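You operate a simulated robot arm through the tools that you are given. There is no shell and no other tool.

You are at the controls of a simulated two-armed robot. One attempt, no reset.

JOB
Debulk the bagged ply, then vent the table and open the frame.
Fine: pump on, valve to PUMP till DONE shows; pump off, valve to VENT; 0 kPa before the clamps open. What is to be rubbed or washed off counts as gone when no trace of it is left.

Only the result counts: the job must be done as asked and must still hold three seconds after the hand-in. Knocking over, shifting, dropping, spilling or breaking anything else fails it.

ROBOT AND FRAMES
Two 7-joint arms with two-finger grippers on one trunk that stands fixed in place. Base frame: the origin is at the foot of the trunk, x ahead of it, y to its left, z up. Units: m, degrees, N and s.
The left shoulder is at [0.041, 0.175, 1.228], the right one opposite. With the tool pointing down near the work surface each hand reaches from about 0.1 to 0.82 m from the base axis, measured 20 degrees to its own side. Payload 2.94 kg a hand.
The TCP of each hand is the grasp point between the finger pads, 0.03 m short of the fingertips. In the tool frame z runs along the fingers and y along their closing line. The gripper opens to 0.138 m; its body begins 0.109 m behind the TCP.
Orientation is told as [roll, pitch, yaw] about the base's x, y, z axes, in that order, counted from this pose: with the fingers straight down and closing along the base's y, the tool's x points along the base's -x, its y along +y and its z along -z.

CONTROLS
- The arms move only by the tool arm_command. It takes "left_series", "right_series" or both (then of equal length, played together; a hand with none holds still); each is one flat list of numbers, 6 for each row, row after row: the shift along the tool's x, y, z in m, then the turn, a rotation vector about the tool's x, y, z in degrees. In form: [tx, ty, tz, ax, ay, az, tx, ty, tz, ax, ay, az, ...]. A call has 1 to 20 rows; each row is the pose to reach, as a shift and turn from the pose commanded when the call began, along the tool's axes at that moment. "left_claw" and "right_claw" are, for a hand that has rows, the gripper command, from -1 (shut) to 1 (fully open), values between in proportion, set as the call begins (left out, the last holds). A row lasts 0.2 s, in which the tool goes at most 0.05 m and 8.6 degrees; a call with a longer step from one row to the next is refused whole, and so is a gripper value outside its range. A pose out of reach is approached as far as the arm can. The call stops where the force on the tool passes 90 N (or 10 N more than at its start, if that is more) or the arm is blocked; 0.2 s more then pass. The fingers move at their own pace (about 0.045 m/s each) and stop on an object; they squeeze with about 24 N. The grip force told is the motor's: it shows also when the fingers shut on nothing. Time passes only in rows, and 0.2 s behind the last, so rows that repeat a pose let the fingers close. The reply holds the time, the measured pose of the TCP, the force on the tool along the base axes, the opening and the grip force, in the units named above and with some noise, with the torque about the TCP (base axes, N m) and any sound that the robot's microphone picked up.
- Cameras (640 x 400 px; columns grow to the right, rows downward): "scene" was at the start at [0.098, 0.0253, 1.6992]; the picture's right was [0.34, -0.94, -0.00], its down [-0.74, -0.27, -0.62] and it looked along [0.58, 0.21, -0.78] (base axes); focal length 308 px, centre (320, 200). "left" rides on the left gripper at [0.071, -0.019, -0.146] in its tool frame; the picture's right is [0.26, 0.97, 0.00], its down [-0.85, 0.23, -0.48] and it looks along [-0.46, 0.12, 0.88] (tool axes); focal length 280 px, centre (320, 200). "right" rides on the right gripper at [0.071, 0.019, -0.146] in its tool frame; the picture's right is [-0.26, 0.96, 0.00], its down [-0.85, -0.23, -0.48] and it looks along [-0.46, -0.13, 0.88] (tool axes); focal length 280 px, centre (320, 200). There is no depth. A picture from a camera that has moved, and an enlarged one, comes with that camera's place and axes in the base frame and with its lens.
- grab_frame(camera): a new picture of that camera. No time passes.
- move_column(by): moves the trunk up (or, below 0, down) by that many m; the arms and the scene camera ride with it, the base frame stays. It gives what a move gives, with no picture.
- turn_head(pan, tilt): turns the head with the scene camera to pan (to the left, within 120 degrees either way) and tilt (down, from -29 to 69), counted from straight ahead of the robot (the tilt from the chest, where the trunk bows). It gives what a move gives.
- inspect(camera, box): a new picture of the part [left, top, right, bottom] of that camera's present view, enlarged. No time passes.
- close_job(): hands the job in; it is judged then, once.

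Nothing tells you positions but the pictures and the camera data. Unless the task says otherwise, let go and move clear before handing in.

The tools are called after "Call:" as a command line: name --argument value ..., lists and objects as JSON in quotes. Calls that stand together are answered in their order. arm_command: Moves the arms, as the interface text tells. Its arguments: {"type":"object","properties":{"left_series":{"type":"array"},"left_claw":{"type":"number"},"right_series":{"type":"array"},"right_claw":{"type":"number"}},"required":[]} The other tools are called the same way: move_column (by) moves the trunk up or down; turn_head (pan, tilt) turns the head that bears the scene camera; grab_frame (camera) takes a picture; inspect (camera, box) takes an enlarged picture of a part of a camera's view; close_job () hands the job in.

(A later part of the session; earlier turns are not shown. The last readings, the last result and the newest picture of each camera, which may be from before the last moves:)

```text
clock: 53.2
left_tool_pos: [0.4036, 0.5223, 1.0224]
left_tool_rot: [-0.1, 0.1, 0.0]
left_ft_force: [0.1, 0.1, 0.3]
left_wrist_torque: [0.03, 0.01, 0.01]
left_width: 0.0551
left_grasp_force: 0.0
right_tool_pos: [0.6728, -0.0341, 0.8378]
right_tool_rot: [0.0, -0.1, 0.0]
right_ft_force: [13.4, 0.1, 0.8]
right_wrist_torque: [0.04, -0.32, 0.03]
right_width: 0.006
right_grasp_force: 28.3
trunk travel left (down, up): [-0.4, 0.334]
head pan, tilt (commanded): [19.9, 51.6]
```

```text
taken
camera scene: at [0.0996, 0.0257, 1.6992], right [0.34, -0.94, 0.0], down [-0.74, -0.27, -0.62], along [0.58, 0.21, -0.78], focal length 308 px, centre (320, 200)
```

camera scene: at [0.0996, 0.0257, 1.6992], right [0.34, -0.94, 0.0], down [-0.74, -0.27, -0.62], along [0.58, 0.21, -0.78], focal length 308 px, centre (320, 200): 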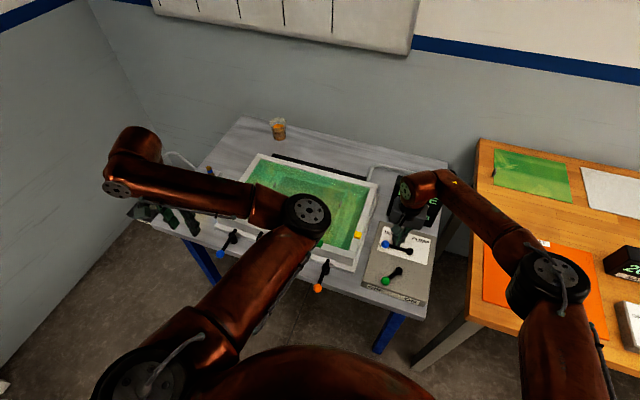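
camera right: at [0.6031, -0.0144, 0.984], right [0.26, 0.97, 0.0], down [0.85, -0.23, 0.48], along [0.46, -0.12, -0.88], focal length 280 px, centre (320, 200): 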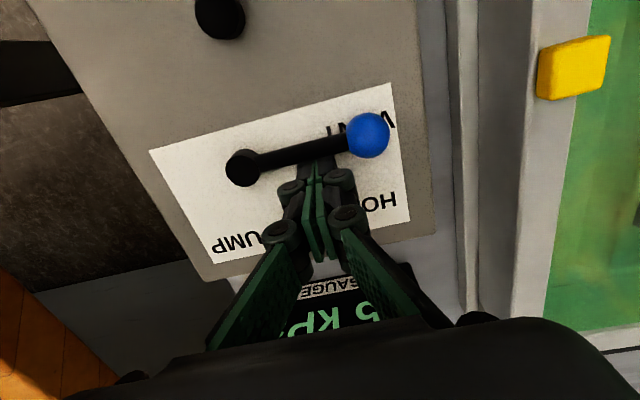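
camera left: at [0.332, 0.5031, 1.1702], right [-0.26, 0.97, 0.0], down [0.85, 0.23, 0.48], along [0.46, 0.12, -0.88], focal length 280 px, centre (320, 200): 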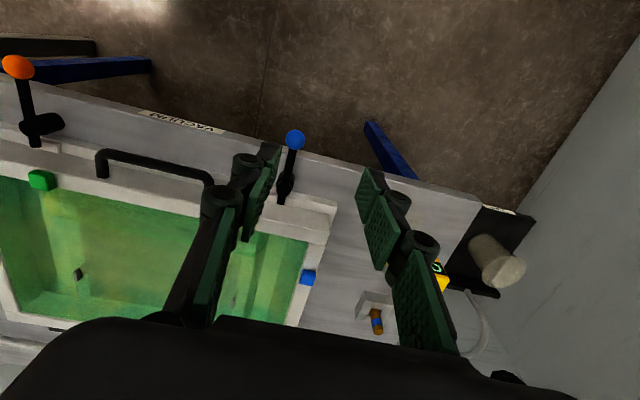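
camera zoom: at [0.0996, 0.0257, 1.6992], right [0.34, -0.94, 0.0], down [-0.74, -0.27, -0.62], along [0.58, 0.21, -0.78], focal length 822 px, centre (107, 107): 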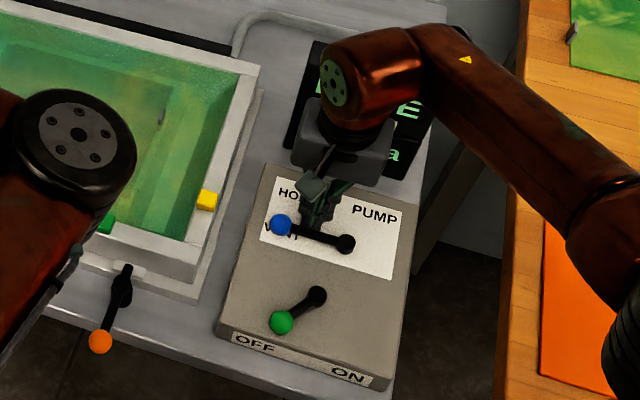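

The valve is firmly against the VENT stop. I'll repeat the retreat with smaller steps.

Call:
arm_command --right_series '[-0.01, 0, 0, 0, 0, 0, -0.02, 0, 0, 0, 0, 0, -0.02, 0, -0.04, 0, 0, 0, -0.015, -0.005, -0.085, 0, 0, 0, 0.015, -0.02, -0.11, 0, 0, 0, 0.055, -0.035, -0.12, 0, 0, 0, 0.095, -0.05, -0.12, 0, 0, 0, 0.13, -0.06, -0.12, 0, 0, 0]' --right_claw -1

Call:
inspect --camera "scene" --box '[340, 160, 460, 310]'

Call:
grab_frame --camera "left"

```text
clock: 55.0
left_tool_pos: [0.4013, 0.5242, 1.024]
left_tool_rot: [0.0, 0.1, 0.0]
left_ft_force: [-0.3, -0.2, 0.1]
left_wrist_torque: [0.01, -0.03, 0.05]
left_width: 0.0552
left_grasp_force: 0.0
right_tool_pos: [0.5407, -0.0972, 0.9601]
right_tool_rot: [-0.1, 0.0, 0.0]
right_ft_force: [0.3, 0.4, -0.1]
right_wrist_torque: [0.0, -0.02, -0.02]
right_width: 0.0002
right_grasp_force: 28.4
trunk travel left (down, up): [-0.4, 0.334]
head pan, tilt (commanded): [19.9, 51.6]
```

```text
2.67 times, centred on (400, 235) of scene
camera zoom: at [0.0973, 0.0251, 1.6993], right [0.34, -0.94, 0.0], down [-0.74, -0.27, -0.62], along [0.58, 0.21, -0.78], focal length 822 px, centre (107, 107)
```

zoom: 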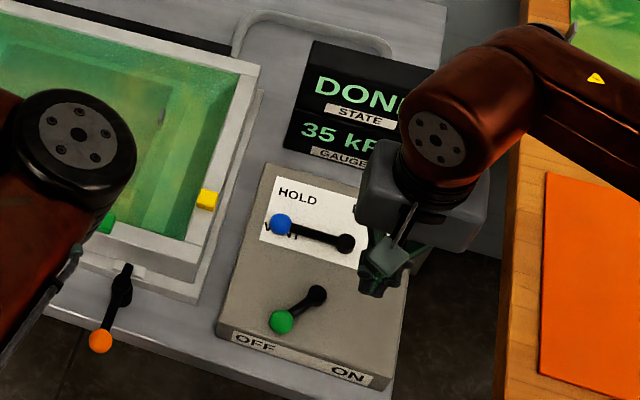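

```text
taken
camera left: at [0.3315, 0.5026, 1.1706], right [-0.26, 0.97, 0.0], down [0.85, 0.23, 0.48], along [0.46, 0.13, -0.88], focal length 280 px, centre (320, 200)
```

left: 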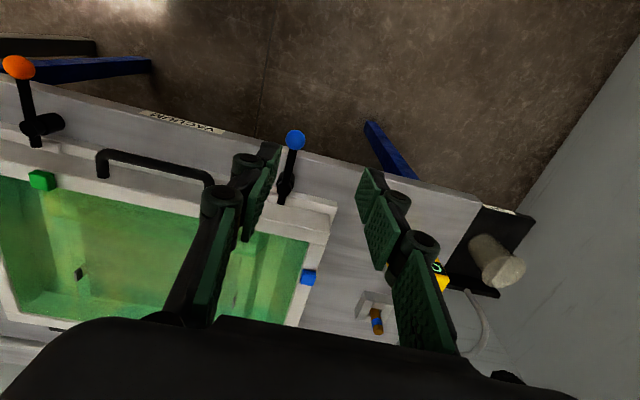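

The gauge is at 35 kPa and falling. While it vents I'll look closely at the clamps without touching them.

Call:
inspect --camera "left" --box '[240, 110, 360, 220]'

Call:
inspect --camera "left" --box '[0, 40, 120, 170]'

Call:
inspect --camera "scene" --box '[300, 240, 350, 300]'

Call:
inspect --camera "scene" --box '[200, 210, 250, 270]'

```text
3.64 times, centred on (300, 165) of left
camera zoom: at [0.3315, 0.5026, 1.1706], right [-0.26, 0.97, 0.0], down [0.85, 0.23, 0.48], along [0.46, 0.13, -0.88], focal length 1020 px, centre (393, 327)
```

zoom: 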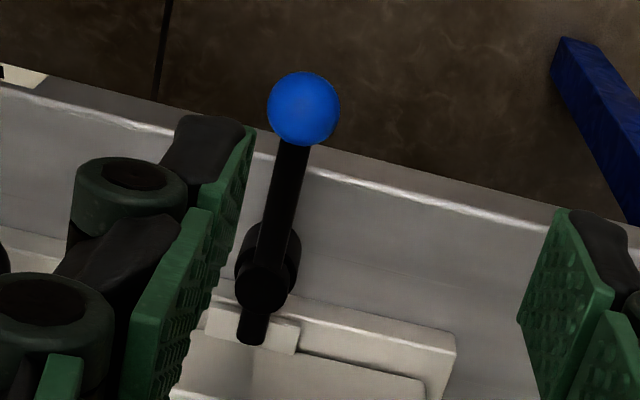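

```text
3.08 times, centred on (60, 105) of left
camera zoom: at [0.3315, 0.5026, 1.1706], right [-0.26, 0.97, 0.0], down [0.85, 0.23, 0.48], along [0.46, 0.13, -0.88], focal length 863 px, centre (1120, 492)
```

zoom: 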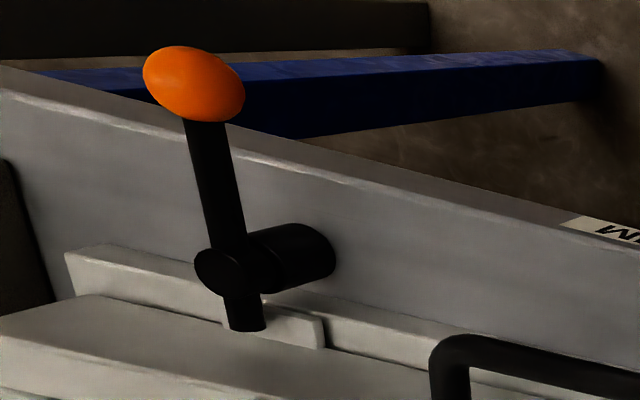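

```text
6.67 times, centred on (325, 270) of scene
camera zoom: at [0.0973, 0.0251, 1.6993], right [0.34, -0.94, 0.0], down [-0.74, -0.27, -0.62], along [0.58, 0.21, -0.78], focal length 2055 px, centre (287, -267)
```

zoom: 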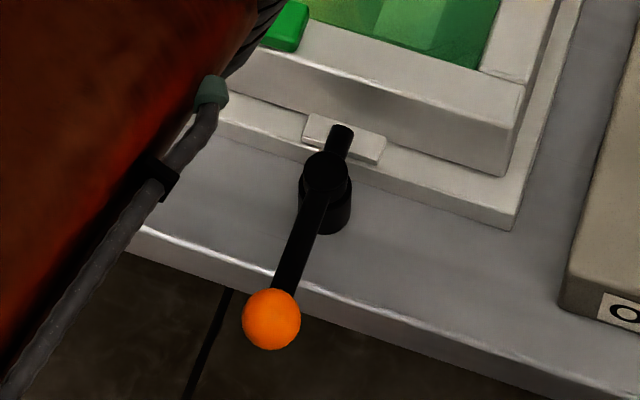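

```text
6.67 times, centred on (225, 240) of scene
camera zoom: at [0.0973, 0.0251, 1.6993], right [0.34, -0.94, 0.0], down [-0.74, -0.27, -0.62], along [0.58, 0.21, -0.78], focal length 2055 px, centre (953, -67)
```

zoom: 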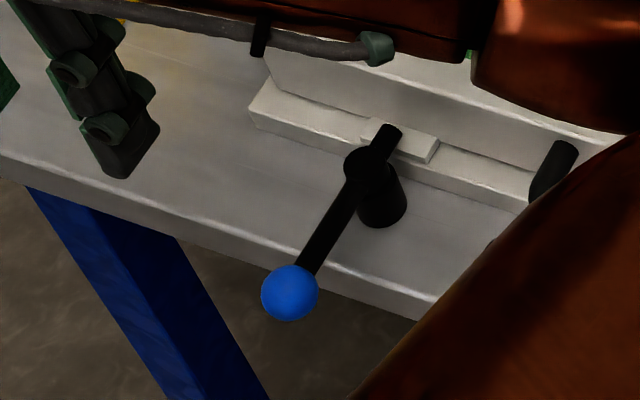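

The clamps are swing levers on vertical posts (tops near z = 0.805, table near z = 0.76), with a nose over a tab on the frame. I'll wait for the gauge to reach 0.

Call:
arm_command --right_series '[0, 0, 0, 0, 0, 0, 0, 0, 0, 0, 0, 0, 0, 0, 0, 0, 0, 0, 0, 0, 0, 0, 0, 0, 0, 0, 0, 0, 0, 0, 0, 0, 0, 0, 0, 0, 0, 0, 0, 0, 0, 0, 0, 0, 0, 0, 0, 0, 0, 0, 0, 0, 0, 0, 0, 0, 0, 0, 0, 0, 0, 0, 0, 0, 0, 0, 0, 0, 0, 0, 0, 0, 0, 0, 0, 0, 0, 0, 0, 0, 0, 0, 0, 0, 0, 0, 0, 0, 0, 0, 0, 0, 0, 0, 0, 0, 0, 0, 0, 0, 0, 0, 0, 0, 0, 0, 0, 0, 0, 0, 0, 0, 0, 0, 0, 0, 0, 0, 0, 0]'

Call:
inspect --camera "scene" --box '[340, 160, 460, 310]'

```text
clock: 59.2
left_tool_pos: [0.4013, 0.5223, 1.0239]
left_tool_rot: [0.1, -0.1, 0.0]
left_ft_force: [-0.1, -0.5, 0.0]
left_wrist_torque: [0.04, 0.0, 0.0]
left_width: 0.0553
left_grasp_force: 0.1
right_tool_pos: [0.5409, -0.0977, 0.9582]
right_tool_rot: [-0.1, 0.0, -0.1]
right_ft_force: [-0.2, 0.0, 0.2]
right_wrist_torque: [-0.01, -0.03, 0.01]
right_width: 0.0002
right_grasp_force: 28.0
trunk travel left (down, up): [-0.4, 0.334]
head pan, tilt (commanded): [19.9, 51.6]
```

```text
2.67 times, centred on (400, 235) of scene
camera zoom: at [0.098, 0.0256, 1.6992], right [0.34, -0.94, 0.0], down [-0.74, -0.27, -0.62], along [0.58, 0.21, -0.78], focal length 822 px, centre (107, 107)
```

zoom: 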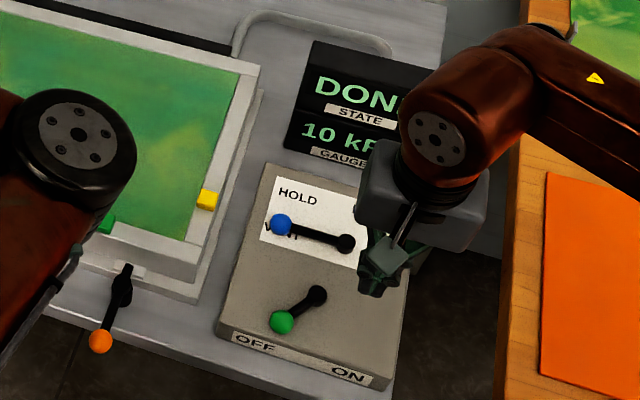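

It's at 10 kPa and the bag has relaxed. I'll park the right hand further away and keep waiting for 0.

Call:
arm_command --right_series '[0.018, -0.02, -0.028, 0, 0, 0, 0.036, -0.04, -0.056, 0, 0, 0, 0.054, -0.06, -0.084, 0, 0, 0, 0.072, -0.08, -0.112, 0, 0, 0, 0.09, -0.1, -0.14, 0, 0, 0, 0.09, -0.1, -0.14, 0, 0, 0, 0.09, -0.1, -0.14, 0, 0, 0, 0.09, -0.1, -0.14, 0, 0, 0, 0.09, -0.1, -0.14, 0, 0, 0, 0.09, -0.1, -0.14, 0, 0, 0, 0.09, -0.1, -0.14, 0, 0, 0, 0.09, -0.1, -0.14, 0, 0, 0, 0.09, -0.1, -0.14, 0, 0, 0, 0.09, -0.1, -0.14, 0, 0, 0, 0.09, -0.1, -0.14, 0, 0, 0, 0.09, -0.1, -0.14, 0, 0, 0, 0.09, -0.1, -0.14, 0, 0, 0, 0.09, -0.1, -0.14, 0, 0, 0, 0.09, -0.1, -0.14, 0, 0, 0, 0.09, -0.1, -0.14, 0, 0, 0]'

Call:
inspect --camera "scene" --box '[340, 160, 460, 310]'

Call:
grab_frame --camera "scene"

```text
clock: 63.4
left_tool_pos: [0.4015, 0.5226, 1.0243]
left_tool_rot: [0.0, -0.1, -0.1]
left_ft_force: [-0.1, 0.2, 0.4]
left_wrist_torque: [0.02, -0.01, 0.01]
left_width: 0.0552
left_grasp_force: 0.1
right_tool_pos: [0.4525, -0.193, 1.0981]
right_tool_rot: [0.1, -0.1, 0.0]
right_ft_force: [-0.5, 0.2, -0.4]
right_wrist_torque: [0.02, -0.01, 0.02]
right_width: 0.0
right_grasp_force: 28.9
trunk travel left (down, up): [-0.4, 0.334]
head pan, tilt (commanded): [19.9, 51.6]
```

```text
2.67 times, centred on (400, 235) of scene
camera zoom: at [0.0979, 0.0255, 1.6992], right [0.34, -0.94, 0.0], down [-0.74, -0.27, -0.62], along [0.58, 0.21, -0.78], focal length 822 px, centre (107, 107)
```

zoom: 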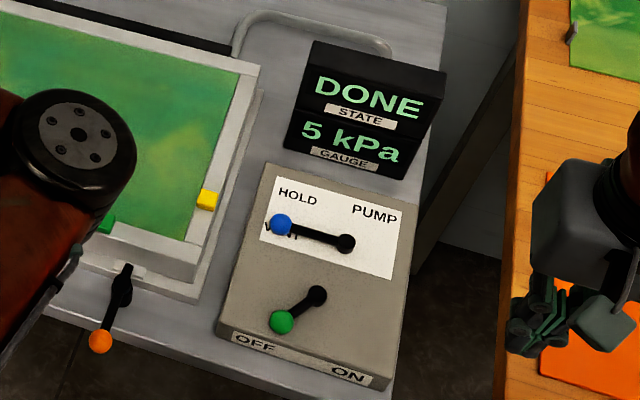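

```text
taken
camera scene: at [0.0979, 0.0255, 1.6992], right [0.34, -0.94, 0.0], down [-0.74, -0.27, -0.62], along [0.58, 0.21, -0.78], focal length 308 px, centre (320, 200)
```

scene: 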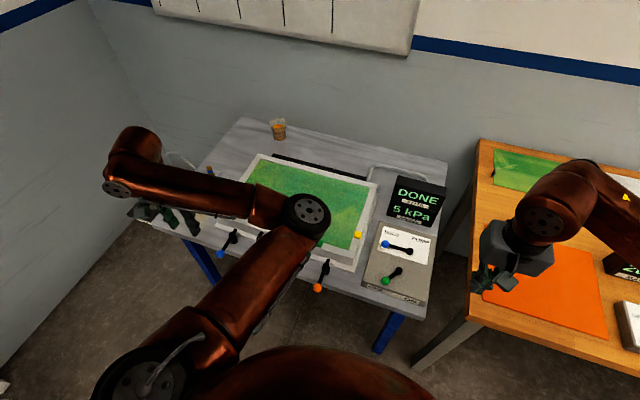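

5 kPa left. While it finishes venting I'll bring the left hand over the blue clamp's inner side, staying well above it.

Call:
arm_command --left_series '[-0.016, -0.0145, 0.031, 0, 0, 0, -0.0325, -0.029, 0.062, 0, 0, 0, -0.049, -0.0435, 0.093, 0, 0, 0, -0.065, -0.058, 0.124, 0, 0, 0, -0.065, -0.058, 0.124, 0, 0, 0, -0.065, -0.058, 0.124, 0, 0, 0, -0.065, -0.058, 0.124, 0, 0, 0, -0.065, -0.058, 0.124, 0, 0, 0, -0.065, -0.058, 0.124, 0, 0, 0, -0.065, -0.058, 0.124, 0, 0, 0, -0.065, -0.058, 0.124, 0, 0, 0, -0.065, -0.058, 0.124, 0, 0, 0, -0.065, -0.058, 0.124, 0, 0, 0, -0.065, -0.058, 0.124, 0, 0, 0, -0.065, -0.058, 0.124, 0, 0, 0, -0.065, -0.058, 0.124, 0, 0, 0, -0.065, -0.058, 0.124, 0, 0, 0, -0.065, -0.058, 0.124, 0, 0, 0, -0.065, -0.058, 0.124, 0, 0, 0, -0.065, -0.058, 0.124, 0, 0, 0]' --left_claw -1

Call:
inspect --camera "scene" --box '[340, 160, 460, 310]'

Call:
grab_frame --camera "left"

Call:
grab_frame --camera "scene"

```text
clock: 67.6
left_tool_pos: [0.4674, 0.4635, 0.9009]
left_tool_rot: [0.0, 0.0, 0.0]
left_ft_force: [-0.6, 0.4, -0.6]
left_wrist_torque: [0.03, -0.01, -0.03]
left_width: 0.0
left_grasp_force: 23.8
right_tool_pos: [0.4513, -0.1936, 1.0973]
right_tool_rot: [0.0, 0.0, 0.0]
right_ft_force: [0.1, 0.2, -0.1]
right_wrist_torque: [-0.01, -0.01, 0.02]
right_width: 0.0001
right_grasp_force: 28.5
trunk travel left (down, up): [-0.4, 0.334]
head pan, tilt (commanded): [19.9, 51.6]
```

```text
2.67 times, centred on (400, 235) of scene
camera zoom: at [0.0979, 0.0254, 1.6992], right [0.34, -0.94, 0.0], down [-0.74, -0.27, -0.62], along [0.58, 0.21, -0.78], focal length 822 px, centre (107, 107)
```

zoom: 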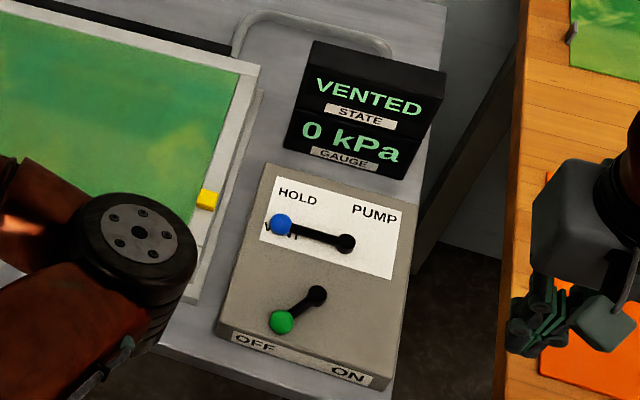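

```text
taken
camera left: at [0.3967, 0.4436, 1.0473], right [-0.26, 0.97, 0.0], down [0.85, 0.23, 0.48], along [0.46, 0.12, -0.88], focal length 280 px, centre (320, 200)
```

left: 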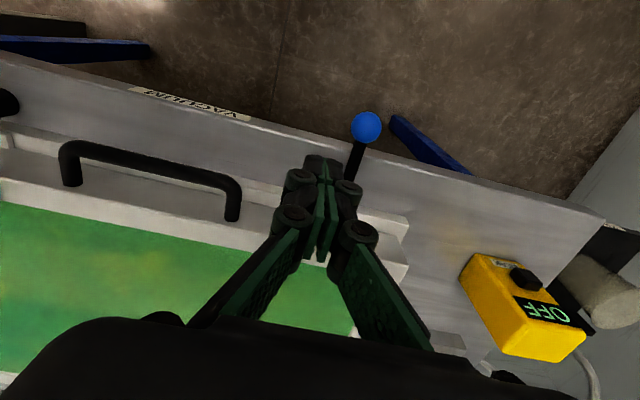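

```text
taken
camera scene: at [0.0979, 0.0254, 1.6992], right [0.34, -0.94, 0.0], down [-0.74, -0.27, -0.62], along [0.58, 0.21, -0.78], focal length 308 px, centre (320, 200)
```

scene: 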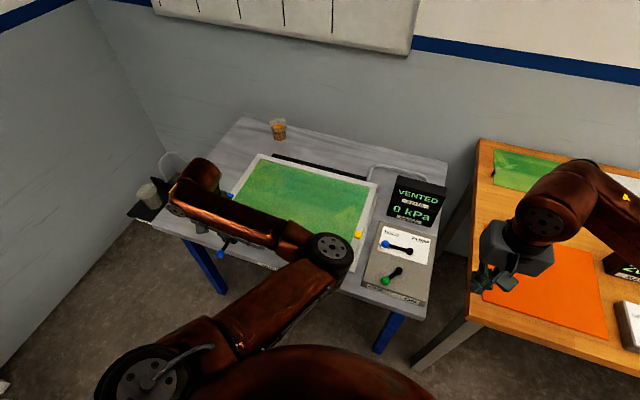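

The display shows VENTED and 0 kPa, so I can open the clamps. I'll lower the closed left fingers on the inner side of the blue lever and test a gentle push outward.

Call:
arm_command --left_series '[0, 0, 0.03, 0, 0, 0, 0, 0, 0.06, 0, 0, 0, 0, 0, 0.085, 0, 0, 0, -0.002, 0.008, 0.085, 0, 0, 0, -0.002, 0.0155, 0.085, 0, 0, 0, 0, 0.022, 0.085, 0, 0, 0, 0.0013, 0.0283, 0.085, 0, 0, 0]' --left_claw -1

Call:
grab_frame --camera "left"

Call:
grab_frame --camera "scene"

```text
clock: 69.2
left_tool_pos: [0.4654, 0.4926, 0.817]
left_tool_rot: [-0.1, 0.1, 0.0]
left_ft_force: [0.3, -2.3, 0.0]
left_wrist_torque: [-0.04, -0.01, -0.03]
left_width: 0.0001
left_grasp_force: 23.3
right_tool_pos: [0.4515, -0.1935, 1.0976]
right_tool_rot: [0.1, 0.0, 0.0]
right_ft_force: [0.5, 0.1, 0.2]
right_wrist_torque: [0.01, 0.02, 0.0]
right_width: 0.0
right_grasp_force: 28.6
trunk travel left (down, up): [-0.4, 0.334]
head pan, tilt (commanded): [19.9, 51.6]
```

```text
taken
camera left: at [0.3966, 0.4726, 0.9626], right [-0.26, 0.97, 0.0], down [0.85, 0.23, 0.48], along [0.46, 0.12, -0.88], focal length 280 px, centre (320, 200)
```

left: 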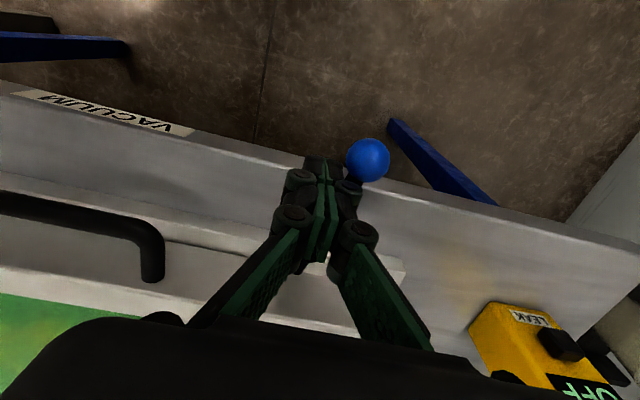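

```text
taken
camera scene: at [0.0978, 0.0256, 1.6993], right [0.34, -0.94, 0.0], down [-0.74, -0.27, -0.62], along [0.58, 0.21, -0.78], focal length 308 px, centre (320, 200)
```

scene: 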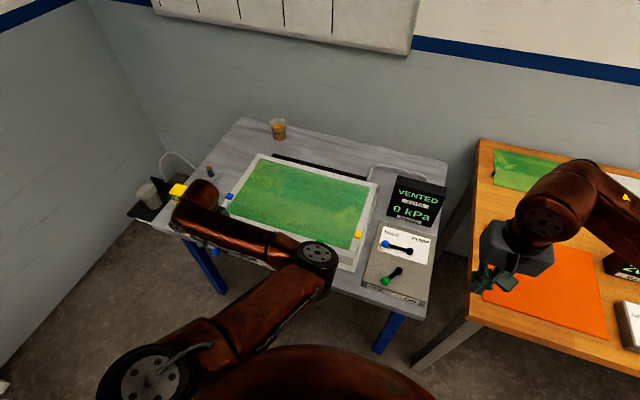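

The blue lever swings outward easily with about 2 N. I'll carry it on to about 90°.

Call:
arm_command --left_series '[0, 0.0066, 0, 0, 0, 0, -0.0001, 0.0132, 0, 0, 0, 0, -0.0015, 0.0196, 0, 0, 0, 0, -0.0037, 0.026, 0, 0, 0, 0, -0.007, 0.0317, 0, 0, 0, 0, -0.0103, 0.0374, 0, 0, 0, 0, -0.015, 0.042, 0, 0, 0, 0, -0.0197, 0.0467, 0, 0, 0, 0]' --left_claw -1

Call:
grab_frame --camera "left"

```text
clock: 71.0
left_tool_pos: [0.487, 0.5391, 0.8161]
left_tool_rot: [0.2, 0.0, 0.0]
left_ft_force: [-0.7, 0.5, -0.6]
left_wrist_torque: [-0.02, 0.01, 0.04]
left_width: 0.0
left_grasp_force: 24.3
right_tool_pos: [0.4514, -0.1935, 1.0983]
right_tool_rot: [-0.2, 0.0, 0.1]
right_ft_force: [-0.9, -0.3, -0.1]
right_wrist_torque: [-0.01, 0.02, -0.01]
right_width: 0.0
right_grasp_force: 28.7
trunk travel left (down, up): [-0.4, 0.334]
head pan, tilt (commanded): [19.9, 51.6]
```

```text
taken
camera left: at [0.4164, 0.521, 0.9623], right [-0.26, 0.97, 0.0], down [0.85, 0.23, 0.48], along [0.46, 0.13, -0.88], focal length 280 px, centre (320, 200)
```

left: 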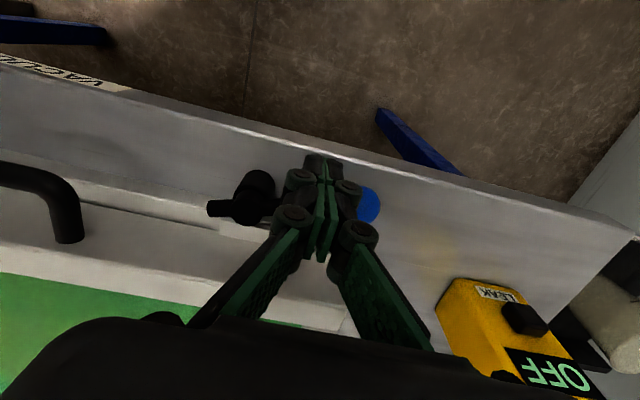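

The lever is at about 75° and the nose is off the tab. I'll take it to a full 90°.

Call:
arm_command --left_series '[-0.006, 0.0035, 0, 0, 0, 0, -0.0116, 0.0065, 0, 0, 0, 0, -0.0165, 0.0085, 0, 0, 0, 0]' --left_claw -1

Call:
grab_frame --camera "left"

```text
clock: 71.8
left_tool_pos: [0.5012, 0.5483, 0.8149]
left_tool_rot: [0.0, 0.0, 0.1]
left_ft_force: [-8.4, -3.2, 0.7]
left_wrist_torque: [-0.03, 0.14, -0.07]
left_width: 0.0058
left_grasp_force: 28.9
right_tool_pos: [0.4528, -0.1937, 1.0967]
right_tool_rot: [0.1, -0.2, 0.1]
right_ft_force: [0.8, -0.1, 0.4]
right_wrist_torque: [0.0, -0.01, 0.01]
right_width: 0.0001
right_grasp_force: 28.5
trunk travel left (down, up): [-0.4, 0.334]
head pan, tilt (commanded): [19.9, 51.6]
```

```text
taken
camera left: at [0.4324, 0.5285, 0.9616], right [-0.26, 0.96, 0.0], down [0.85, 0.23, 0.47], along [0.46, 0.12, -0.88], focal length 280 px, centre (320, 200)
```

left: 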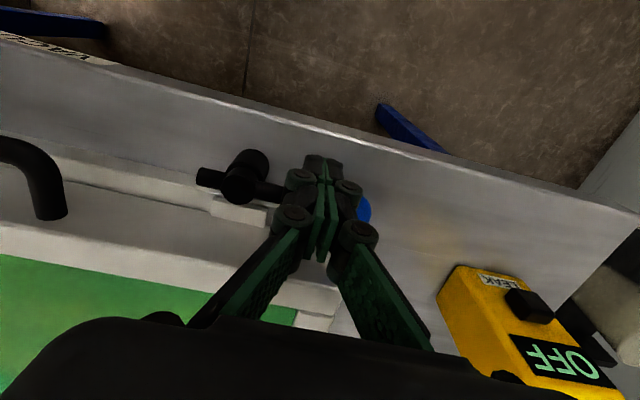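

The blue clamp is at its open stop, with the nose clear of the frame. I'll retract the left arm well out of the way so the right hand can reach the orange clamp.

Call:
arm_command --left_series '[0.01, 0, 0, 0, 0, 0, 0.02, 0, 0, 0, 0, 0, 0.02, 0, -0.045, 0, 0, 0, 0.03, 0, -0.09, 0, 0, 0, 0.045, 0.01, -0.135, 0, 0, 0, 0.06, 0.02, -0.18, 0, 0, 0, 0.075, 0.03, -0.22, 0, 0, 0, 0.09, 0.04, -0.26, 0, 0, 0, 0.105, 0.05, -0.3, 0, 0, 0, 0.12, 0.06, -0.34, 0, 0, 0, 0.135, 0.07, -0.38, 0, 0, 0, 0.15, 0.078, -0.42, 0, 0, 0, 0.16, 0.08, -0.46, 0, 0, 0, 0.16, 0.08, -0.5, 0, 0, 0]' --left_claw -1

Call:
grab_frame --camera "scene"

Call:
grab_frame --camera "left"

```text
clock: 74.8
left_tool_pos: [0.3414, 0.6292, 1.3152]
left_tool_rot: [0.0, 0.0, 0.0]
left_ft_force: [-0.3, -0.2, 0.9]
left_wrist_torque: [-0.01, -0.03, 0.0]
left_width: 0.0
left_grasp_force: 28.2
right_tool_pos: [0.451, -0.1944, 1.098]
right_tool_rot: [0.1, -0.1, -0.1]
right_ft_force: [0.1, -0.7, 0.3]
right_wrist_torque: [0.01, 0.0, 0.02]
right_width: 0.0
right_grasp_force: 28.5
trunk travel left (down, up): [-0.4, 0.334]
head pan, tilt (commanded): [19.9, 51.6]
```

```text
taken
camera scene: at [0.0969, 0.0249, 1.6994], right [0.34, -0.94, 0.0], down [-0.74, -0.27, -0.62], along [0.58, 0.21, -0.78], focal length 308 px, centre (320, 200)
```

scene: 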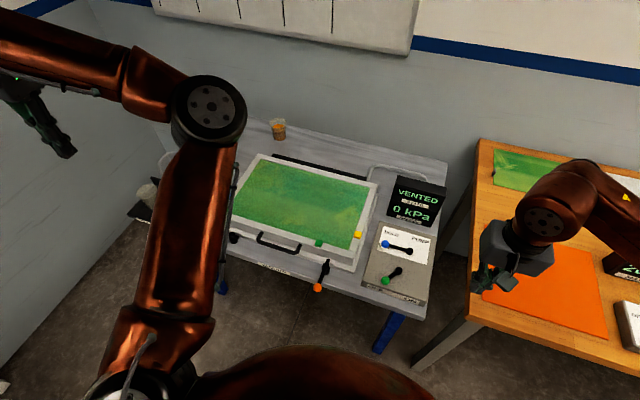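

```text
taken
camera left: at [0.2725, 0.609, 1.4614], right [-0.26, 0.97, 0.0], down [0.85, 0.23, 0.48], along [0.46, 0.13, -0.88], focal length 280 px, centre (320, 200)
```

left: 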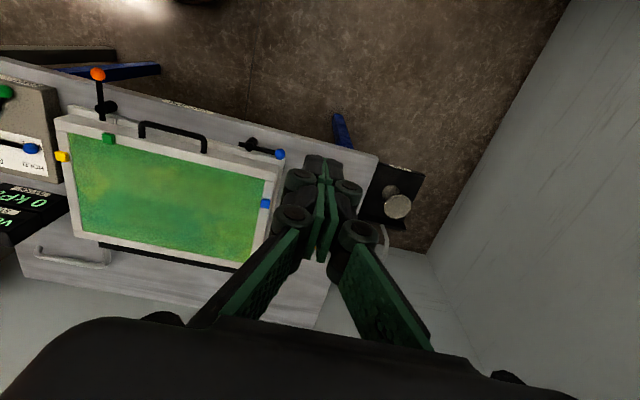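

The blue clamp stays open. Now the right hand goes over to the inner side of the orange clamp.

Call:
arm_command --right_series '[-0.0015, 0.039, 0.01, 0, 0, 0, -0.003, 0.078, 0.02, 0, 0, 0, -0.005, 0.117, 0.03, 0, 0, 0, -0.0065, 0.156, 0.045, 0, 0, 0, -0.008, 0.195, 0.06, 0, 0, 0, -0.0095, 0.234, 0.08, 0, 0, 0, -0.011, 0.273, 0.1, 0, 0, 0, -0.0125, 0.312, 0.12, 0, 0, 0, -0.014, 0.351, 0.14, 0, 0, 0, -0.0155, 0.3885, 0.165, 0, 0, 0, -0.0155, 0.3885, 0.165, 0, 0, 0]' --right_claw -1

Call:
grab_frame --camera "right"

Call:
grab_frame --camera "scene"

```text
clock: 77.2
left_tool_pos: [0.3425, 0.6283, 1.3135]
left_tool_rot: [0.2, 0.0, 0.0]
left_ft_force: [0.1, -0.5, 0.7]
left_wrist_torque: [0.06, 0.0, 0.02]
left_width: 0.0
left_grasp_force: 28.3
right_tool_pos: [0.4659, 0.1919, 0.9314]
right_tool_rot: [0.0, 0.0, 0.0]
right_ft_force: [0.0, 0.1, 0.1]
right_wrist_torque: [0.06, 0.02, 0.02]
right_width: 0.0
right_grasp_force: 28.1
trunk travel left (down, up): [-0.4, 0.334]
head pan, tilt (commanded): [19.9, 51.6]
```

```text
taken
camera right: at [0.3966, 0.2128, 1.0774], right [0.26, 0.97, 0.0], down [0.85, -0.23, 0.48], along [0.46, -0.12, -0.88], focal length 280 px, centre (320, 200)
```

right: 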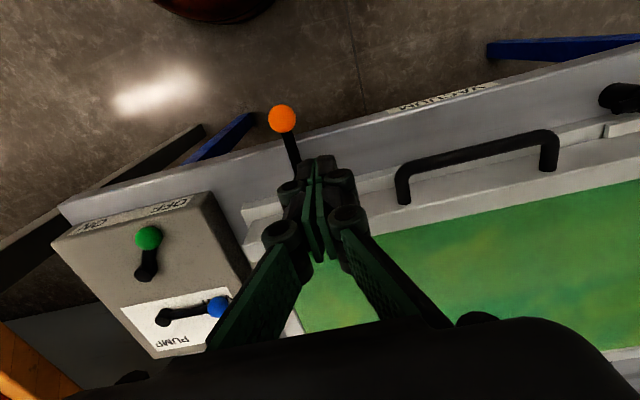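

```text
taken
camera scene: at [0.0979, 0.0249, 1.6993], right [0.34, -0.94, 0.0], down [-0.74, -0.27, -0.62], along [0.58, 0.21, -0.78], focal length 308 px, centre (320, 200)
```

scene: 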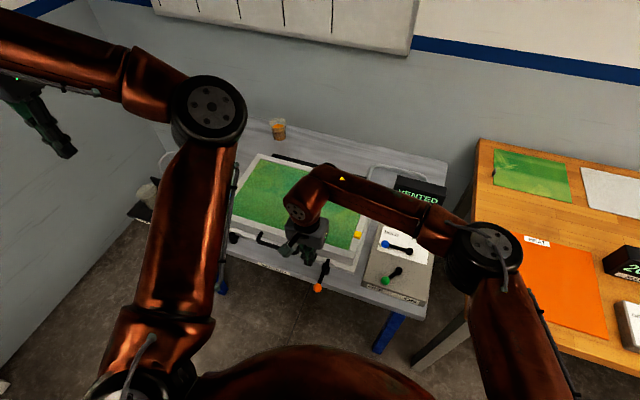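

The orange knob is confirmed at about [0.444, 0.161]. I'll lower the fingers and try a gentle outward push, toward -y.

Call:
arm_command --right_series '[0, 0, 0.04, 0, 0, 0, 0, 0, 0.08, 0, 0, 0, 0, 0, 0.117, 0, 0, 0, 0, -0.008, 0.117, 0, 0, 0, 0, -0.016, 0.117, 0, 0, 0, 0.0015, -0.0225, 0.117, 0, 0, 0, 0.0033, -0.0288, 0.117, 0, 0, 0]' --right_claw -1

Call:
grab_frame --camera "right"

```text
clock: 78.8
left_tool_pos: [0.343, 0.631, 1.3133]
left_tool_rot: [0.0, 0.0, 0.0]
left_ft_force: [0.1, -0.3, 0.8]
left_wrist_torque: [-0.01, -0.04, -0.04]
left_width: 0.0
left_grasp_force: 28.6
right_tool_pos: [0.4628, 0.165, 0.8152]
right_tool_rot: [-0.1, 0.0, 0.1]
right_ft_force: [0.3, -0.2, 0.8]
right_wrist_torque: [-0.01, 0.02, 0.02]
right_width: 0.0
right_grasp_force: 28.5
trunk travel left (down, up): [-0.4, 0.334]
head pan, tilt (commanded): [19.9, 51.6]
```

```text
taken
camera right: at [0.3921, 0.1858, 0.9613], right [0.26, 0.97, 0.0], down [0.85, -0.23, 0.48], along [0.46, -0.13, -0.88], focal length 280 px, centre (320, 200)
```

right: 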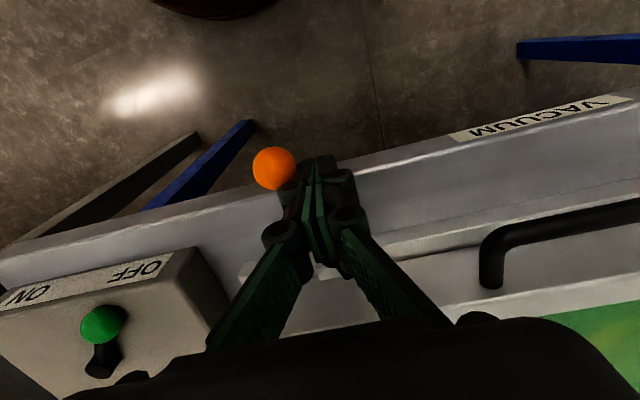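

The orange lever also swings outward freely. I'll carry it on to its open stop at about 90°.

Call:
arm_command --right_series '[0, -0.0066, 0, 0, 0, 0, -0.0001, -0.0132, 0, 0, 0, 0, -0.0015, -0.0196, 0, 0, 0, 0, -0.0037, -0.026, 0, 0, 0, 0, -0.007, -0.0317, 0, 0, 0, 0, -0.0103, -0.0374, 0, 0, 0, 0, -0.015, -0.042, 0, 0, 0, 0, -0.0197, -0.0467, 0, 0, 0, 0, -0.0257, -0.0502, 0, 0, 0, 0, -0.0313, -0.0532, 0, 0, 0, 0]' --right_claw -1

Call:
grab_frame --camera "right"

```text
clock: 81.0
left_tool_pos: [0.3428, 0.6304, 1.3135]
left_tool_rot: [0.0, 0.0, 0.1]
left_ft_force: [0.2, -0.6, -0.3]
left_wrist_torque: [0.01, 0.02, 0.0]
left_width: 0.0002
left_grasp_force: 29.0
right_tool_pos: [0.4929, 0.1123, 0.8151]
right_tool_rot: [-0.1, 0.0, 0.1]
right_ft_force: [-1.2, 0.3, -0.9]
right_wrist_torque: [-0.01, 0.02, 0.02]
right_width: 0.0
right_grasp_force: 28.0
trunk travel left (down, up): [-0.4, 0.334]
head pan, tilt (commanded): [19.9, 51.6]
```

```text
taken
camera right: at [0.4238, 0.1333, 0.9616], right [0.26, 0.97, 0.0], down [0.85, -0.23, 0.48], along [0.46, -0.13, -0.88], focal length 280 px, centre (320, 200)
```

right: 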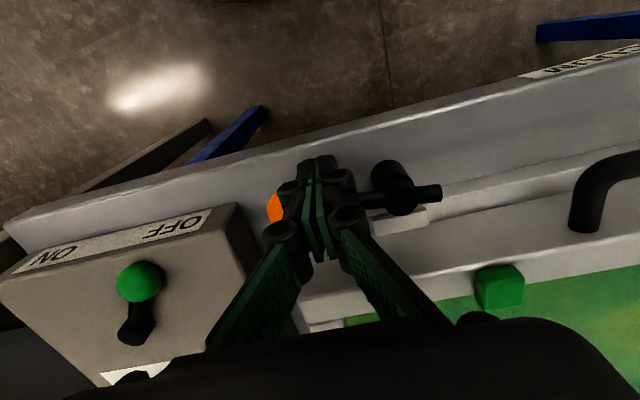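

The nose is still angled slightly inward, at about 73°, so I'll push a bit more to reach the stop.

Call:
arm_command --right_series '[-0.005, -0.001, 0, 0, 0, 0, -0.01, -0.001, 0, 0, 0, 0, -0.014, -0.001, 0, 0, 0, 0]' --right_claw -1

Call:
grab_frame --camera "right"

```text
clock: 81.8
left_tool_pos: [0.3401, 0.6296, 1.3149]
left_tool_rot: [-0.1, 0.0, 0.0]
left_ft_force: [0.2, -0.3, 1.3]
left_wrist_torque: [0.0, 0.04, -0.01]
left_width: 0.0002
left_grasp_force: 28.4
right_tool_pos: [0.5035, 0.1119, 0.8158]
right_tool_rot: [0.0, 0.3, 0.1]
right_ft_force: [-27.8, -7.1, 5.3]
right_wrist_torque: [-0.1, 0.42, -0.07]
right_width: 0.0062
right_grasp_force: 28.4
trunk travel left (down, up): [-0.4, 0.334]
head pan, tilt (commanded): [19.9, 51.6]
```

```text
taken
camera right: at [0.4334, 0.1316, 0.9623], right [0.26, 0.97, 0.0], down [0.85, -0.23, 0.47], along [0.45, -0.13, -0.88], focal length 280 px, centre (320, 200)
```

right: 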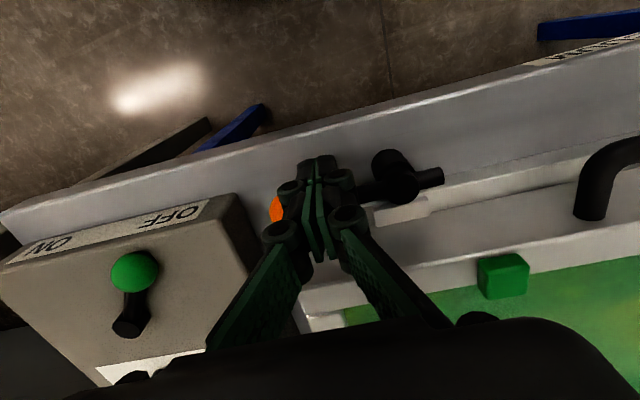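

The orange clamp is against its open stop as well. I'll back off, rise, and park the right hand out of the way.

Call:
arm_command --right_series '[0.015, 0, 0, 0, 0, 0, 0.03, 0, 0, 0, 0, 0, 0.03, 0, -0.045, 0, 0, 0, 0.03, -0.01, -0.09, 0, 0, 0, 0.035, -0.03, -0.13, 0, 0, 0, 0.04, -0.055, -0.17, 0, 0, 0, 0.05, -0.085, -0.2, 0, 0, 0, 0.055, -0.12, -0.23, 0, 0, 0, 0.06, -0.16, -0.25, 0, 0, 0, 0.06, -0.205, -0.27, 0, 0, 0, 0.06, -0.25, -0.28, 0, 0, 0, 0.06, -0.295, -0.28, 0, 0, 0]' --right_claw -1

Call:
grab_frame --camera "scene"

Call:
inspect --camera "scene" --box '[220, 220, 360, 310]'

Call:
grab_frame --camera "left"

```text
clock: 84.4
left_tool_pos: [0.3422, 0.6276, 1.3154]
left_tool_rot: [0.1, 0.0, 0.0]
left_ft_force: [0.4, -0.5, 0.0]
left_wrist_torque: [0.03, -0.02, 0.04]
left_width: 0.0
left_grasp_force: 28.5
right_tool_pos: [0.4482, -0.1856, 1.0955]
right_tool_rot: [0.0, -0.1, 0.1]
right_ft_force: [0.0, 0.3, -0.3]
right_wrist_torque: [0.06, -0.01, 0.01]
right_width: 0.0002
right_grasp_force: 28.1
trunk travel left (down, up): [-0.4, 0.334]
head pan, tilt (commanded): [19.9, 51.6]
```

```text
taken
camera scene: at [0.0972, 0.0232, 1.6993], right [0.34, -0.94, 0.0], down [-0.74, -0.27, -0.62], along [0.58, 0.21, -0.78], focal length 308 px, centre (320, 200)
```

scene: 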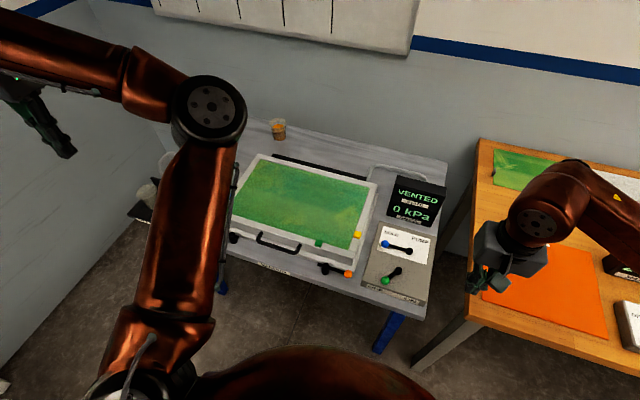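

```text
4.44 times, centred on (290, 265) of scene
camera zoom: at [0.0972, 0.0232, 1.6993], right [0.34, -0.94, 0.0], down [-0.74, -0.27, -0.62], along [0.58, 0.21, -0.78], focal length 1370 px, centre (453, -89)
```

zoom: 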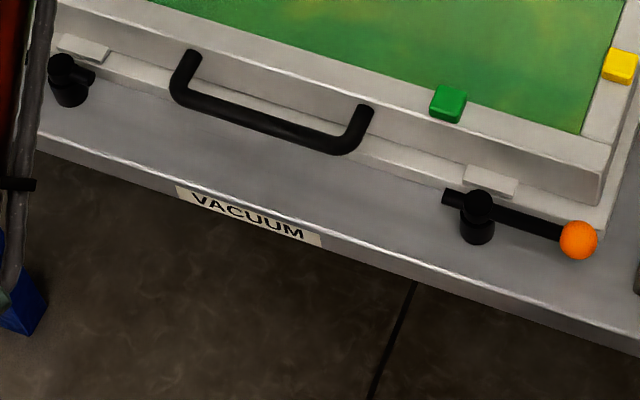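

```text
taken
camera left: at [0.2727, 0.6077, 1.4616], right [-0.26, 0.97, 0.0], down [0.85, 0.23, 0.48], along [0.46, 0.13, -0.88], focal length 280 px, centre (320, 200)
```

left: 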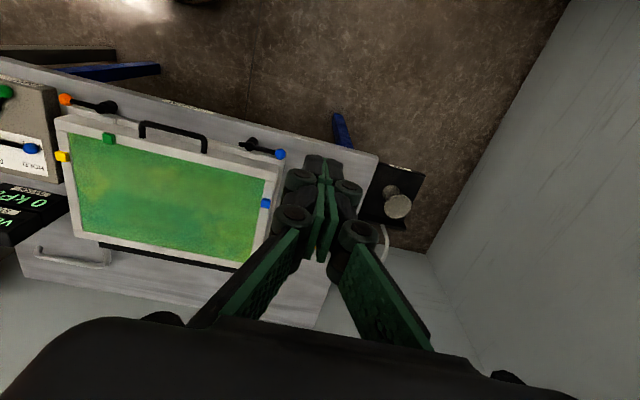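

Both clamps are open and the display still reads 0 kPa. Next is the frame's handle bar, which runs along y at about [0.52, 0.26–0.40, 0.815]. To grip across it I need the left hand turned 90°, so I'll test that turn in free space.

Call:
arm_command --left_series '[0, 0, 0, 0, 0, -8.2, 0, 0, 0, 0, 0, -16.4, 0, 0, 0, 0, 0, -24.6, 0, 0, 0, 0, 0, -32.8, 0, 0, 0, 0, 0, -41, 0, 0, 0, 0, 0, -49.2, 0, 0, 0, 0, 0, -57.4, 0, 0, 0, 0, 0, -65.6, 0, 0, 0, 0, 0, -73.8, 0, 0, 0, 0, 0, -82, 0, 0, 0, 0, 0, -90]' --left_claw -0.3

Call:
grab_frame --camera "scene"

```text
clock: 86.8
left_tool_pos: [0.3432, 0.629, 1.3157]
left_tool_rot: [0.0, 0.0, 90.1]
left_ft_force: [0.7, 0.4, 0.2]
left_wrist_torque: [0.0, 0.0, -0.03]
left_width: 0.0486
left_grasp_force: 0.0
right_tool_pos: [0.4494, -0.1851, 1.0956]
right_tool_rot: [0.0, 0.1, 0.1]
right_ft_force: [-0.3, -0.9, 0.1]
right_wrist_torque: [0.02, 0.02, -0.01]
right_width: 0.0001
right_grasp_force: 28.3
trunk travel left (down, up): [-0.4, 0.334]
head pan, tilt (commanded): [19.9, 51.6]
```

```text
taken
camera scene: at [0.0979, 0.0257, 1.6992], right [0.34, -0.94, 0.0], down [-0.74, -0.27, -0.62], along [0.58, 0.21, -0.78], focal length 308 px, centre (320, 200)
```

scene: 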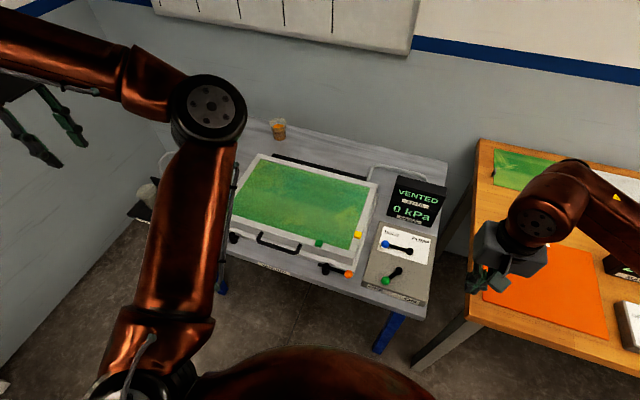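

The left hand can make that turn. I'll bring it above the middle of the handle bar.

Call:
arm_command --left_series '[0.03, -0.0177, 0.0315, 0, 0, 0, 0.06, -0.0354, 0.063, 0, 0, 0, 0.09, -0.0531, 0.0945, 0, 0, 0, 0.12, -0.0708, 0.126, 0, 0, 0, 0.15, -0.0885, 0.1575, 0, 0, 0, 0.18, -0.1062, 0.189, 0, 0, 0, 0.21, -0.1239, 0.2205, 0, 0, 0, 0.24, -0.1416, 0.252, 0, 0, 0, 0.27, -0.1593, 0.2835, 0, 0, 0, 0.299, -0.177, 0.315, 0, 0, 0, 0.299, -0.177, 0.315, 0, 0, 0]' --left_claw -0.3

Call:
grab_frame --camera "scene"

Call:
grab_frame --camera "left"

```text
clock: 89.2
left_tool_pos: [0.4364, 0.3832, 1.0521]
left_tool_rot: [0.0, -0.1, 90.0]
left_ft_force: [0.2, -0.4, 1.2]
left_wrist_torque: [0.01, 0.01, -0.01]
left_width: 0.0482
left_grasp_force: 0.1
left hand out of reach, approached as far as the arm can: row 7, 8, 9, 10, 11
right_tool_pos: [0.4478, -0.1847, 1.0965]
right_tool_rot: [0.0, 0.0, 0.0]
right_ft_force: [-0.4, -0.3, 0.5]
right_wrist_torque: [0.0, -0.01, 0.0]
right_width: 0.0
right_grasp_force: 28.4
trunk travel left (down, up): [-0.4, 0.334]
head pan, tilt (commanded): [19.9, 51.6]
```

```text
taken
camera scene: at [0.0976, 0.0242, 1.6993], right [0.34, -0.94, 0.0], down [-0.74, -0.27, -0.62], along [0.58, 0.21, -0.78], focal length 308 px, centre (320, 200)
```

scene: 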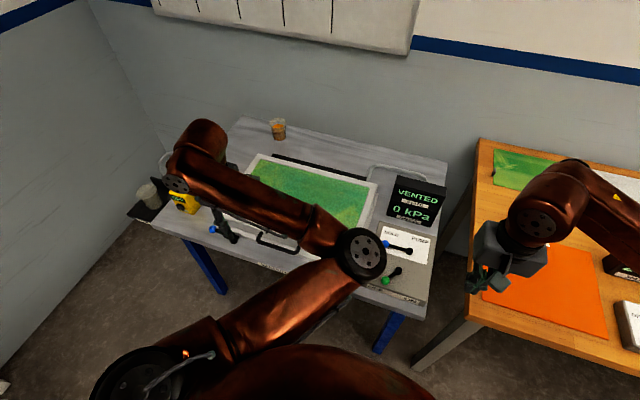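

```text
taken
camera left: at [0.4569, 0.3118, 1.1988], right [-0.97, -0.26, 0.0], down [-0.23, 0.85, 0.48], along [-0.12, 0.46, -0.88], focal length 280 px, centre (320, 200)
```

left: 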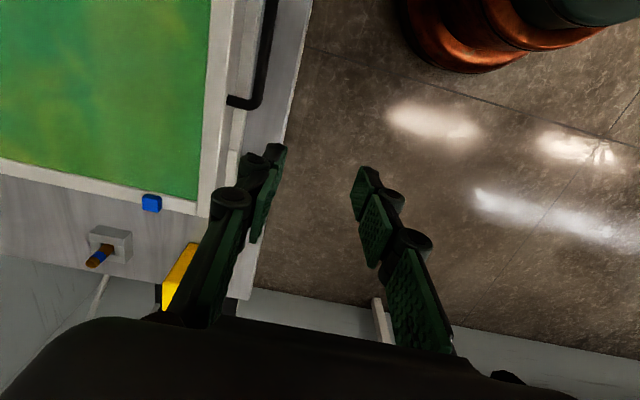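

With that turn the handle is out of the arm's range. Instead I'll keep the hand unrotated, pitch it about 45° forward, and lift the bar from below and in front with the closed fingers, which gives a push direction that works along the whole opening arc. First I'll unwind the yaw.

Call:
arm_command --left_series '[0, 0, -0.01, 0, 0, 8.2, 0, 0, -0.02, 0, 0, 16.4, 0, 0, -0.03, 0, 0, 24.6, 0, 0, -0.04, 0, 0, 32.8, 0, 0, -0.05, 0, 0, 41, 0, 0, -0.05, 0, 0, 49.2, 0, 0, -0.05, 0, 0, 57.4, 0, 0, -0.05, 0, 0, 65.6, 0, 0, -0.05, 0, 0, 73.8, 0, 0, -0.05, 0, 0, 82, 0, 0, -0.05, 0, 0, 90]' --left_claw -1

Call:
grab_frame --camera "scene"

```text
clock: 91.6
left_tool_pos: [0.4348, 0.3858, 1.1006]
left_tool_rot: [0.1, 0.1, -0.2]
left_ft_force: [-0.8, -0.8, -0.9]
left_wrist_torque: [0.01, 0.0, 0.01]
left_width: 0.0
left_grasp_force: 24.0
right_tool_pos: [0.4492, -0.185, 1.0955]
right_tool_rot: [0.1, 0.1, 0.0]
right_ft_force: [-0.3, 0.4, -0.1]
right_wrist_torque: [-0.01, -0.02, -0.01]
right_width: 0.0001
right_grasp_force: 28.1
trunk travel left (down, up): [-0.4, 0.334]
head pan, tilt (commanded): [19.9, 51.6]
```

```text
taken
camera scene: at [0.0979, 0.0253, 1.6993], right [0.34, -0.94, 0.0], down [-0.74, -0.27, -0.62], along [0.58, 0.21, -0.78], focal length 308 px, centre (320, 200)
```

scene: 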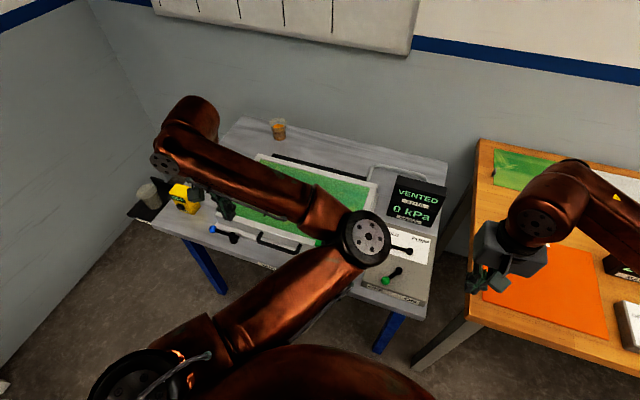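

The yaw is back to zero. Now I'll pitch the left hand 45° forward at a safe height.

Call:
arm_command --left_series '[0, 0, 0, 0, -7.5, 0, 0, 0, 0, 0, -15, 0, 0, 0, 0, 0, -22.5, 0, 0, 0, 0, 0, -30, 0, 0, 0, 0, 0, -37.5, 0, 0, 0, 0, 0, -45, 0]' --left_claw -1

Call:
grab_frame --camera "scene"

Call:
grab_frame --camera "left"

```text
clock: 93.0
left_tool_pos: [0.51, 0.4412, 1.1032]
left_tool_rot: [-0.1, -45.0, 0.1]
left_ft_force: [1.1, 0.1, 0.1]
left_wrist_torque: [-0.06, -0.01, -0.03]
left_width: 0.0002
left_grasp_force: 24.1
left hand out of reach, approached as far as the arm can: row 3, 4, 5, 6
right_tool_pos: [0.4486, -0.183, 1.0954]
right_tool_rot: [-0.2, 0.0, 0.0]
right_ft_force: [-0.2, 1.2, 0.0]
right_wrist_torque: [-0.08, -0.01, -0.02]
right_width: 0.0001
right_grasp_force: 28.2
trunk travel left (down, up): [-0.4, 0.334]
head pan, tilt (commanded): [19.9, 51.6]
```

```text
taken
camera scene: at [0.0983, 0.0289, 1.6992], right [0.34, -0.94, 0.0], down [-0.74, -0.27, -0.62], along [0.58, 0.21, -0.78], focal length 308 px, centre (320, 200)
```

scene: 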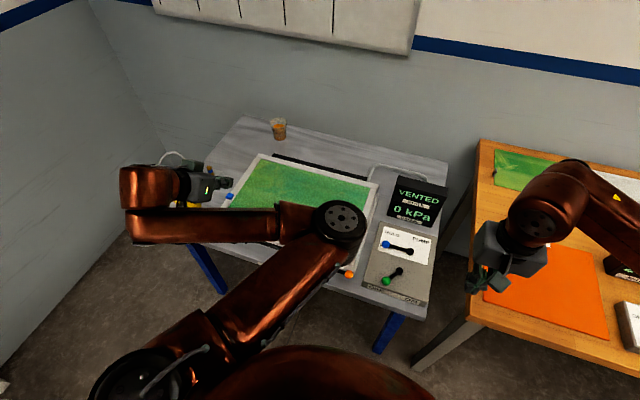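

```text
taken
camera left: at [0.3577, 0.4216, 1.1577], right [-0.18, 0.96, -0.19], down [0.26, 0.23, 0.94], along [0.95, 0.12, -0.3], focal length 280 px, centre (320, 200)
```

left: 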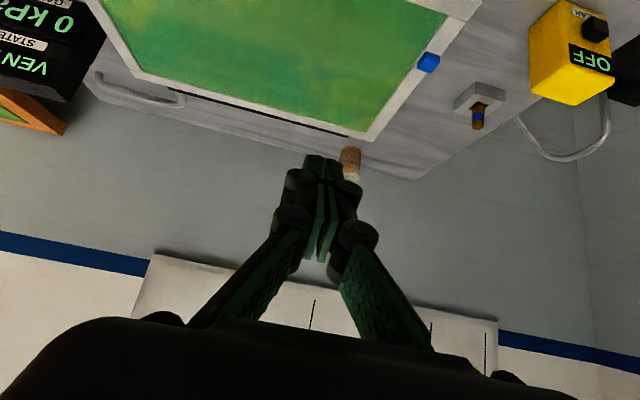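

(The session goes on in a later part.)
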